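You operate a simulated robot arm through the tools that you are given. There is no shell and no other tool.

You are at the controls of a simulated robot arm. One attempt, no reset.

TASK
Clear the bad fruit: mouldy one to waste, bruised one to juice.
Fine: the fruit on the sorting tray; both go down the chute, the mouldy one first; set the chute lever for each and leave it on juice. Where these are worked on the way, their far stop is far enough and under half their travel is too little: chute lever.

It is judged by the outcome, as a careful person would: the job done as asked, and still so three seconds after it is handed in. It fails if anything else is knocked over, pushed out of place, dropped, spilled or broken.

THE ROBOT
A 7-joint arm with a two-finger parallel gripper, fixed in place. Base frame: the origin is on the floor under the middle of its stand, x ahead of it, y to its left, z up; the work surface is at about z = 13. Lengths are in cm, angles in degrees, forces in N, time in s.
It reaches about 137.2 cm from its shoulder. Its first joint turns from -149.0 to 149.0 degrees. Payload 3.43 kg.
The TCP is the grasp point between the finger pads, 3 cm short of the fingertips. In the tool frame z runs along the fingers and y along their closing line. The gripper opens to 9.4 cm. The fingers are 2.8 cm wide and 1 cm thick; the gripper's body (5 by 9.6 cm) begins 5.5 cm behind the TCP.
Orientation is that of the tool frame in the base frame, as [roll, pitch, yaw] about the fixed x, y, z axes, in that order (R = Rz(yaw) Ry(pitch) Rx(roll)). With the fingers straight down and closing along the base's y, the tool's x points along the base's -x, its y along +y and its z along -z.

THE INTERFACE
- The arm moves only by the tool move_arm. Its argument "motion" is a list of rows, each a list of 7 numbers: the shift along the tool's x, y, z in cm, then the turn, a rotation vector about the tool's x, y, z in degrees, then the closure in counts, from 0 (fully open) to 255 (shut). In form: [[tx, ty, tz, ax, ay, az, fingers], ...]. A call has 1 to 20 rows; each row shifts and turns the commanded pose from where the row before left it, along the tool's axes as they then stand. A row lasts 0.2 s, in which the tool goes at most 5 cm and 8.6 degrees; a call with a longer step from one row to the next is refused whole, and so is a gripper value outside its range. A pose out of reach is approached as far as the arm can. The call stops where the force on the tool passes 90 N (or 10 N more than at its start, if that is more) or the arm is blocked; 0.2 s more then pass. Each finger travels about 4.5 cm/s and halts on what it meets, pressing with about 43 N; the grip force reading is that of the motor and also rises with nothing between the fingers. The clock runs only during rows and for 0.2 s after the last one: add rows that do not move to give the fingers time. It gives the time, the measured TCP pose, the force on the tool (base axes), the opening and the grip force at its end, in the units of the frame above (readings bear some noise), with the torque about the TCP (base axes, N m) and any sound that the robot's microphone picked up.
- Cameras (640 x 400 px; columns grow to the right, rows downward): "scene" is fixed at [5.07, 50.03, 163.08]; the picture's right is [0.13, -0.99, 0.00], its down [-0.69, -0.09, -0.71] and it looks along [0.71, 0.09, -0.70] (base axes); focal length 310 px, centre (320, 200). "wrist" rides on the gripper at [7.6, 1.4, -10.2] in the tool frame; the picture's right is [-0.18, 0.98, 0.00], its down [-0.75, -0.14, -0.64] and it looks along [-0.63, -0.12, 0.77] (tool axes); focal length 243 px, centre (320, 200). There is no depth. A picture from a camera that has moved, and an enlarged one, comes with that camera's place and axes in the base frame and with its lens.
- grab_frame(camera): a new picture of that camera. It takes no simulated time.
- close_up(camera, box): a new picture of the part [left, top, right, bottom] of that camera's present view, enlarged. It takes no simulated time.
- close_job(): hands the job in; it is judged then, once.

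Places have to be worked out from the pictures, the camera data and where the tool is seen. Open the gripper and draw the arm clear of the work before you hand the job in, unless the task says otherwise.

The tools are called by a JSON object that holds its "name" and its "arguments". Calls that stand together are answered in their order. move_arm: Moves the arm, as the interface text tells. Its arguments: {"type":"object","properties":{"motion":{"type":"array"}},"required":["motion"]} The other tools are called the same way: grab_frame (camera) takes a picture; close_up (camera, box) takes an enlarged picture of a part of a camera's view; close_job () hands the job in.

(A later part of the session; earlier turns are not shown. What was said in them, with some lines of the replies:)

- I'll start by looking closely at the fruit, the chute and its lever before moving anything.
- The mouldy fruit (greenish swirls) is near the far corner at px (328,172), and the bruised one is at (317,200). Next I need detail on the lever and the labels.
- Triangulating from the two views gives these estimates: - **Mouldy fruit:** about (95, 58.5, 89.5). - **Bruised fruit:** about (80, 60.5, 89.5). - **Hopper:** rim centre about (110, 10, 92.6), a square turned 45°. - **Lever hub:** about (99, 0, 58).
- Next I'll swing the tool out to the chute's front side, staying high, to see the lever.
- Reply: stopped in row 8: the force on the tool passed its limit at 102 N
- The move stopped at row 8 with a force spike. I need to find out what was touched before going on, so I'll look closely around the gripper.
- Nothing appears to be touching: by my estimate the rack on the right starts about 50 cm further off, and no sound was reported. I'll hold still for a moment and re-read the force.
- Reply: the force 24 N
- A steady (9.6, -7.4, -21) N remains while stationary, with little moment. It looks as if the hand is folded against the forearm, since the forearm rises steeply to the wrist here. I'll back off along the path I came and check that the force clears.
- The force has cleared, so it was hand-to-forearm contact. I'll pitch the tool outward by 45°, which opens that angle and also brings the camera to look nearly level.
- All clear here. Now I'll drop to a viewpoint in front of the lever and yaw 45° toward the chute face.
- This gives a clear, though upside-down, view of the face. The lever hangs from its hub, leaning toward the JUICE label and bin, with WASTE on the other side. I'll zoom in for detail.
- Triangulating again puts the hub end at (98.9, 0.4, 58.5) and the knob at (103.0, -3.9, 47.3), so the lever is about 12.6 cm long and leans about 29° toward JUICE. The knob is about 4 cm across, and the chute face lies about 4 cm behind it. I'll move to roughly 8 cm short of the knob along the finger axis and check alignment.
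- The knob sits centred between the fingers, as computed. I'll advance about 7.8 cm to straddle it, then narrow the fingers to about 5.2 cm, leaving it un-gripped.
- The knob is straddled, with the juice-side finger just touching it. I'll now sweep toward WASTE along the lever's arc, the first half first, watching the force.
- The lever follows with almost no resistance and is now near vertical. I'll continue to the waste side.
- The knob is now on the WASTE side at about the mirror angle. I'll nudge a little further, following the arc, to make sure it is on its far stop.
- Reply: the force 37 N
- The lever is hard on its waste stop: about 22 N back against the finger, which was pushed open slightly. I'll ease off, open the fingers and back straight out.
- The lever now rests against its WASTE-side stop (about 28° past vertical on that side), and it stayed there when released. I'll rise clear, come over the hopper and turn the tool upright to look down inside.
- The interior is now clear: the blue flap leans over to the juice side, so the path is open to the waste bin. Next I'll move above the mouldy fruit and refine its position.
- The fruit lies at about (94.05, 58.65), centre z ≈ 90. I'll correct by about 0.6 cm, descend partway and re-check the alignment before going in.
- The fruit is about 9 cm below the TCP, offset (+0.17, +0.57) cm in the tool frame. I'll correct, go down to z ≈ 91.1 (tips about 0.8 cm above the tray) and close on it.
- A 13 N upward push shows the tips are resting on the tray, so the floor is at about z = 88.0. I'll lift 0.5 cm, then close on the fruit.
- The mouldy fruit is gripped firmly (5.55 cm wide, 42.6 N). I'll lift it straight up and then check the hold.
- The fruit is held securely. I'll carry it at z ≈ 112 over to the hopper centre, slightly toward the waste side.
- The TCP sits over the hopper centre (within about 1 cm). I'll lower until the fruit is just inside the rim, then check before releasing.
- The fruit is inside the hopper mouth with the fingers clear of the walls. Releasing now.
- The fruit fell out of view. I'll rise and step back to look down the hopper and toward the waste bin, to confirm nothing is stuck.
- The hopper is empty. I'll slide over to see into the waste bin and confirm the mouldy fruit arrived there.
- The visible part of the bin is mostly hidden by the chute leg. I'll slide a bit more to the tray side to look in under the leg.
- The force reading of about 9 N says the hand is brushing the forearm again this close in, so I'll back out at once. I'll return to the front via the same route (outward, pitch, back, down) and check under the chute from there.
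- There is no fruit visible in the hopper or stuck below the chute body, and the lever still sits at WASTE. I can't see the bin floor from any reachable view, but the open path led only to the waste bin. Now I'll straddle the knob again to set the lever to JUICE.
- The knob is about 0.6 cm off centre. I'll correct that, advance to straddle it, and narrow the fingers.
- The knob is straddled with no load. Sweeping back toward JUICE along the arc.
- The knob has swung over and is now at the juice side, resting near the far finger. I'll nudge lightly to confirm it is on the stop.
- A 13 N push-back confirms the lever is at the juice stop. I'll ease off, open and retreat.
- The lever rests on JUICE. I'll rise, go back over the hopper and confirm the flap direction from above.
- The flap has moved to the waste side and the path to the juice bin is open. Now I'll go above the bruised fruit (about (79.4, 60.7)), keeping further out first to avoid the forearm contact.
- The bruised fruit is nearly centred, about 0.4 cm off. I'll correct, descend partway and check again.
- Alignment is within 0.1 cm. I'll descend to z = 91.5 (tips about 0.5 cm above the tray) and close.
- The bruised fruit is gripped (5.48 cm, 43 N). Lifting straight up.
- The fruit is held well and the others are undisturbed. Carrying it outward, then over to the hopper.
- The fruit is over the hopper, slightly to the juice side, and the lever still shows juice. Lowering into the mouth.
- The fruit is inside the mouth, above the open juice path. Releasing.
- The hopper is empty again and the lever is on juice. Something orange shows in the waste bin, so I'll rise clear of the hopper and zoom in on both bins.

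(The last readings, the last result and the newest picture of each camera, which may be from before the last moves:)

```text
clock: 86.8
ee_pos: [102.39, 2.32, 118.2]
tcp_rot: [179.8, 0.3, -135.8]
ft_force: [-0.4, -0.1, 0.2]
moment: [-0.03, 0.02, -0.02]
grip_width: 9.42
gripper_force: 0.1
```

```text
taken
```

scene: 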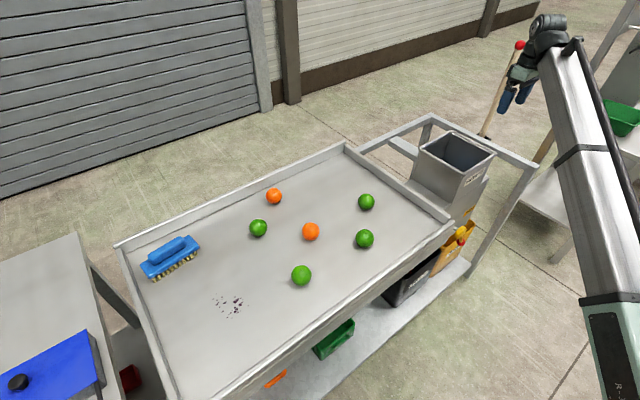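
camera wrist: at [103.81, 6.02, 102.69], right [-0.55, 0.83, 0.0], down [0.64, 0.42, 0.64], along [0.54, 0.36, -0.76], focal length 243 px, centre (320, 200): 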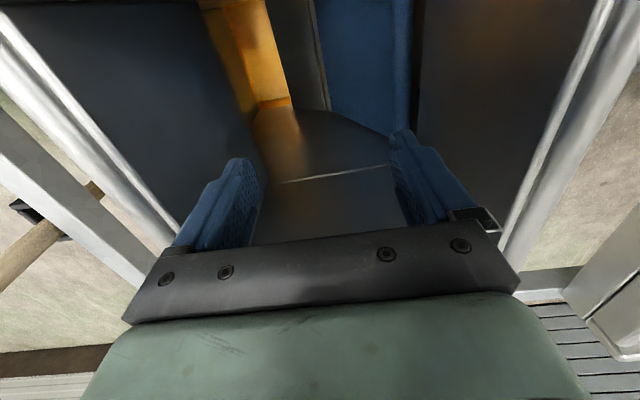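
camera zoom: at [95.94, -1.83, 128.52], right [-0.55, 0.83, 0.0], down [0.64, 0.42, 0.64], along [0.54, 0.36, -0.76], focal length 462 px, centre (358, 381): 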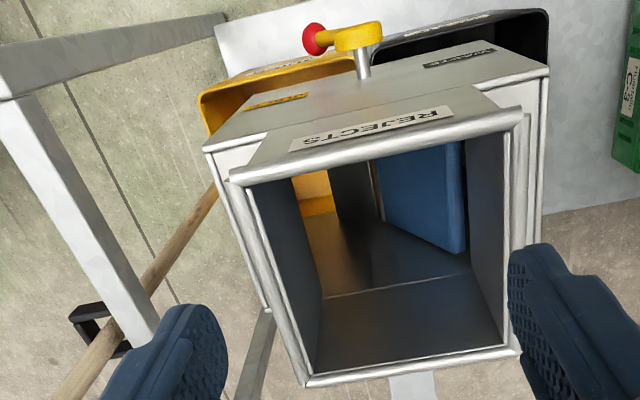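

Both fruits have gone through. I'll zoom in on the waste bin opening at about px (413,270).

{"name": "close_up", "arguments": {"camera": "scene", "box": [385, 250, 445, 295]}}

{"name": "close_up", "arguments": {"camera": "scene", "box": [440, 210, 490, 260]}}

```text
8.89 times, centred on (415, 272) of scene
camera zoom: at [5.07, 50.03, 163.08], right [0.13, -0.99, 0.0], down [-0.69, -0.09, -0.71], along [0.71, 0.09, -0.7], focal length 2756 px, centre (-524, -444)
```

zoom: 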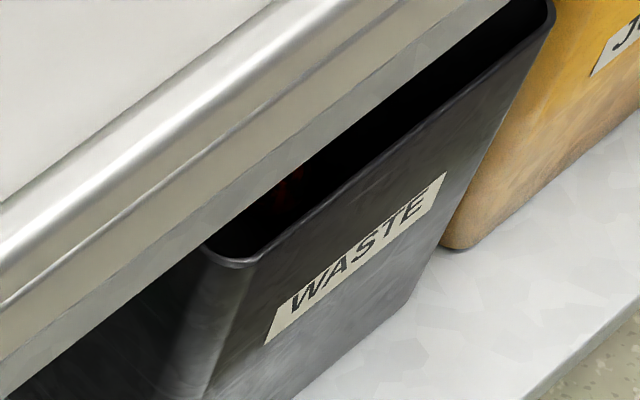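

```text
8.00 times, centred on (465, 235) of scene
camera zoom: at [5.07, 50.03, 163.08], right [0.13, -0.99, 0.0], down [-0.69, -0.09, -0.71], along [0.71, 0.09, -0.7], focal length 2480 px, centre (-840, -80)
```

zoom: 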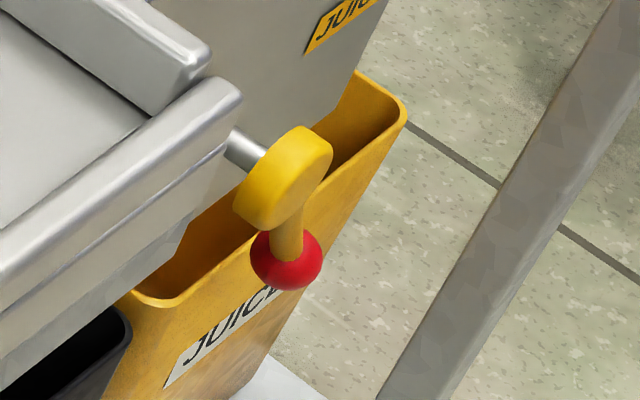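

A faint orange patch shows in the waste bin, consistent with the mouldy fruit. To confirm the bruised one is in the juice bin, I'll move the camera to the juice side, staying high and clear of the frame and broom.

{"name": "move_arm", "arguments": {"motion": [[1.51, -3.55, 0, 0, 0, 0, 0], [1.51, -3.55, 0, 0, 0, 0, 0], [1.51, -3.55, 0, 0, 0, 0, 0], [1.51, -3.55, 0, 0, 0, 0, 0], [1.51, -3.55, 0, 0, 0, 0, 0], [1.51, -3.55, 0, 0, 0, 0, 0], [0, 0, 0, 0, 0, 0, 0]]}}

{"name": "grab_frame", "arguments": {"camera": "wrist"}}

{"name": "close_up", "arguments": {"camera": "wrist", "box": [260, 0, 460, 140]}}

{"name": "grab_frame", "arguments": {"camera": "scene"}}

```text
clock: 88.3
ee_pos: [110.93, -18.76, 118.47]
tcp_rot: [-180.0, 0.3, -135.6]
ft_force: [-0.5, 0.5, -1.2]
moment: [0.01, -0.04, -0.04]
grip_width: 9.4
gripper_force: 0.0
```

```text
taken
camera wrist: at [104.43, -22.94, 128.75], right [-0.55, 0.83, 0.0], down [0.64, 0.42, 0.64], along [0.54, 0.36, -0.76], focal length 243 px, centre (320, 200)
```

wrist: 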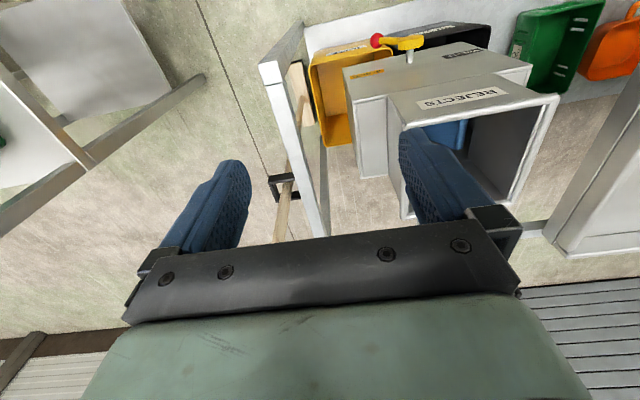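

```text
2.86 times, centred on (360, 70) of wrist
camera zoom: at [104.43, -22.94, 128.75], right [-0.55, 0.83, 0.0], down [0.64, 0.42, 0.64], along [0.54, 0.36, -0.76], focal length 693 px, centre (206, 571)
```

zoom: 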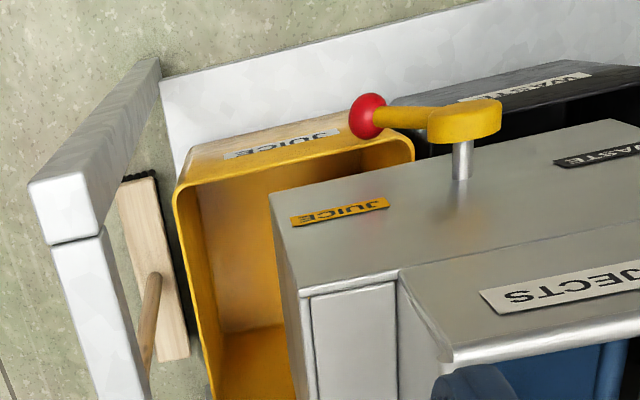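

```text
taken
```

scene: 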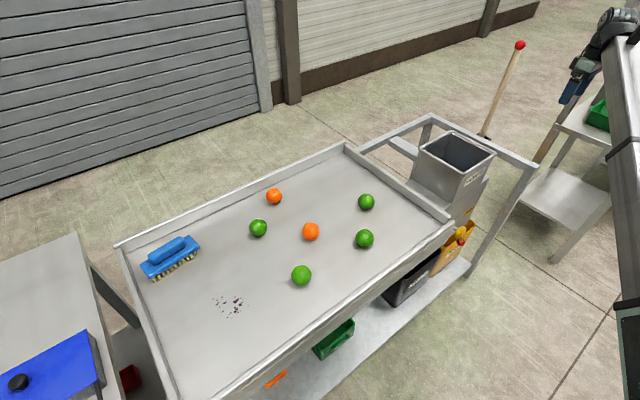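

Part of the juice bin floor is visible but the rest is under the chute leg. I'll turn the camera 45° and shift slightly to look in under the leg.

{"name": "move_arm", "arguments": {"motion": [[1.07, -2.6, 3.0, 0, 0, 0, 0], [1.07, -2.6, 3.0, 0, 0, 0, 0], [0, 0, 0, 0, 0, -7.5, 0], [0, 0, 0, 0, 0, -7.5, 0], [0, 0, 0, 0, 0, -7.5, 0], [0, 0, 0, 0, 0, -7.5, 0], [0, 0, 0, 0, 0, -7.5, 0], [0, 0, 0, 0, 0, -7.5, 0], [0, 0, 0, 0, 0, 0, 0]]}}

{"name": "grab_frame", "arguments": {"camera": "wrist"}}

{"name": "close_up", "arguments": {"camera": "wrist", "box": [240, 0, 440, 140]}}

```text
clock: 90.3
ee_pos: [112.98, -24.23, 112.29]
tcp_rot: [-179.9, 0.2, -90.7]
ft_force: [-0.1, 0.0, -0.2]
moment: [0.01, 0.01, -0.02]
grip_width: 9.4
gripper_force: 0.0
```

```text
taken
camera wrist: at [111.4, -31.67, 122.6], right [-0.98, 0.2, 0.0], down [0.15, 0.75, 0.64], along [0.13, 0.63, -0.76], focal length 243 px, centre (320, 200)
```

wrist: 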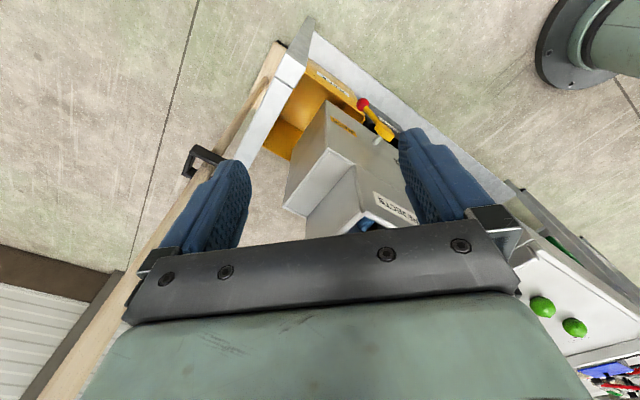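

```text
2.86 times, centred on (340, 70) of wrist
camera zoom: at [111.4, -31.67, 122.6], right [-0.98, 0.2, 0.0], down [0.15, 0.75, 0.64], along [0.13, 0.63, -0.76], focal length 693 px, centre (263, 571)
```

zoom: 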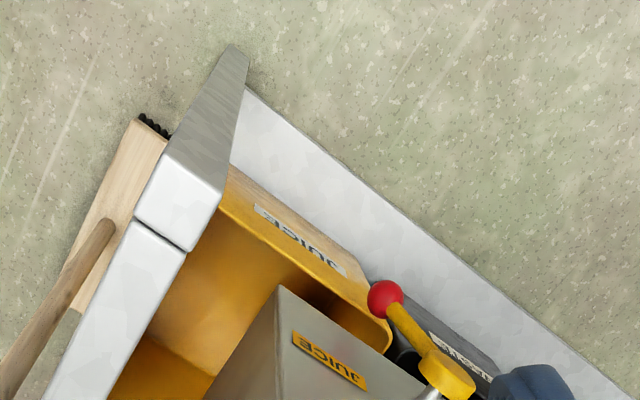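

{"name": "close_up", "arguments": {"camera": "wrist", "box": [240, 70, 350, 170]}}

```text
4.00 times, centred on (295, 120) of wrist
camera zoom: at [111.4, -31.67, 122.6], right [-0.98, 0.2, 0.0], down [0.15, 0.75, 0.64], along [0.13, 0.63, -0.76], focal length 970 px, centre (420, 520)
```

zoom: 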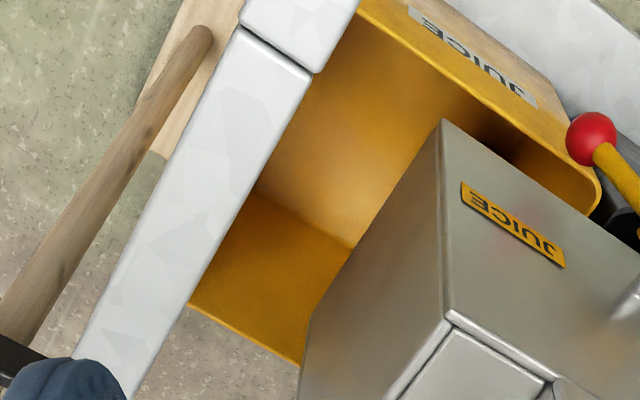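

The rail and chute leg hide the rest of that bin floor. Straight-down views showed the hopper and juice leg empty right after the drop, with the flap sealing the waste side, so the bruised fruit can only have gone to juice. I'll retreat clear of the work with the gripper open.

{"name": "move_arm", "arguments": {"motion": [[0, 0, -3, 0, 0, 0, 0], [0, 0, -3, 0, 0, 0, 0], [0, 0, 0, 0, 0, 7.5, 0], [0, 0, 0, 0, 0, 7.5, 0], [0, 0, 0, 0, 0, 7.5, 0], [0, 0, 0, 0, 0, 7.5, 0], [0, 0, 0, 0, 0, 7.5, 0], [0, 0, 0, 0, 0, 7.5, 0], [0.75, 3.88, 0, 0, 0, 0, 0], [0.75, 3.88, 0, 0, 0, 0, 0], [0.75, 3.88, 0, 0, 0, 0, 0], [0.75, 3.88, 0, 0, 0, 0, 0], [0, 0, 0, 0, 0, 0, 0]]}}

{"name": "grab_frame", "arguments": {"camera": "scene"}}

{"name": "close_up", "arguments": {"camera": "scene", "box": [380, 180, 500, 310]}}

{"name": "grab_frame", "arguments": {"camera": "wrist"}}

```text
clock: 93.2
ee_pos: [100.17, -15.34, 118.3]
tcp_rot: [179.9, 0.2, -135.8]
ft_force: [0.1, 0.4, -0.2]
moment: [0.03, 0.01, 0.05]
grip_width: 9.39
gripper_force: 0.1
```

```text
taken
```

scene: 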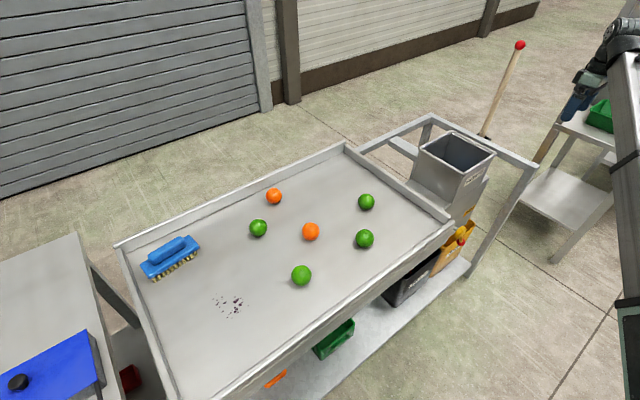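

```text
3.08 times, centred on (440, 245) of scene
camera zoom: at [5.07, 50.03, 163.08], right [0.13, -0.99, 0.0], down [-0.69, -0.09, -0.71], along [0.71, 0.09, -0.7], focal length 954 px, centre (-49, 62)
```

zoom: 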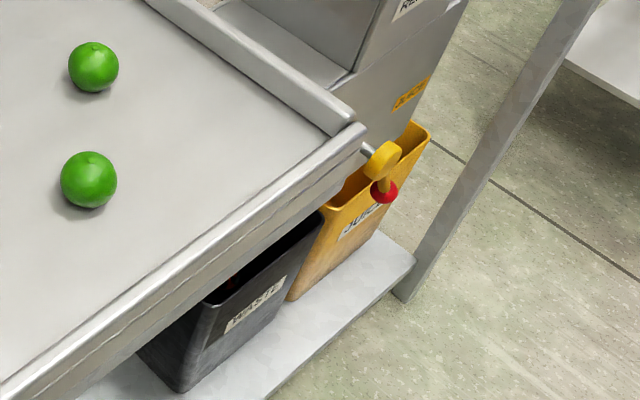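

```text
taken
camera wrist: at [93.6, -19.33, 128.7], right [-0.55, 0.83, 0.0], down [0.64, 0.42, 0.64], along [0.54, 0.36, -0.76], focal length 243 px, centre (320, 200)
```

wrist: 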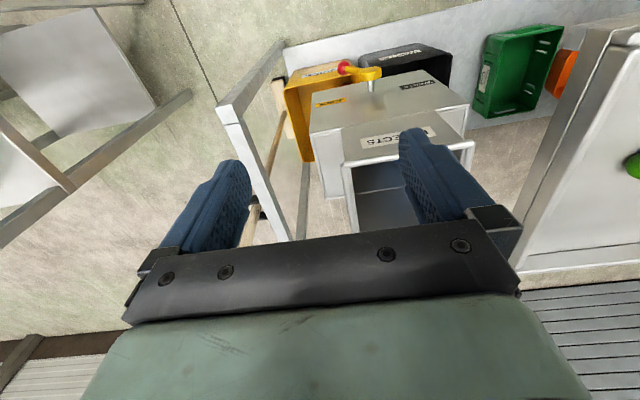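

The six good fruit and the brush are where they started. A patch of orange shows in the waste bin, the lever rests on JUICE, and the hopper is empty. The gripper is open and clear, so I'm handing the job in.

{"name": "close_job", "arguments": {}}

```text
The job is handed in.
```

I put both bad fruits down the chute: the mouldy one first with the lever on waste, then the bruised one with the lever on juice. The lever is still on juice, pushed to its stop both times.

- **Mouldy fruit:** before dropping it I checked from above that the flap was open to the waste bin. The hopper was empty afterwards. A patch of orange shows in the waste bin, but I couldn't make out the fruit itself.
- **Bruised fruit:** the flap was open to the juice bin and the hopper was empty afterwards. The chute and frame hid most of that bin's floor, so I didn't see the fruit land.
- **Everything else:** the other fruit and the brush look to be where they started. The gripper is open and clear of the chute.

Twice the hand touched the robot's own forearm while moving, once stopping the arm at 102 N. I saw no sign that anything else was touched either time.
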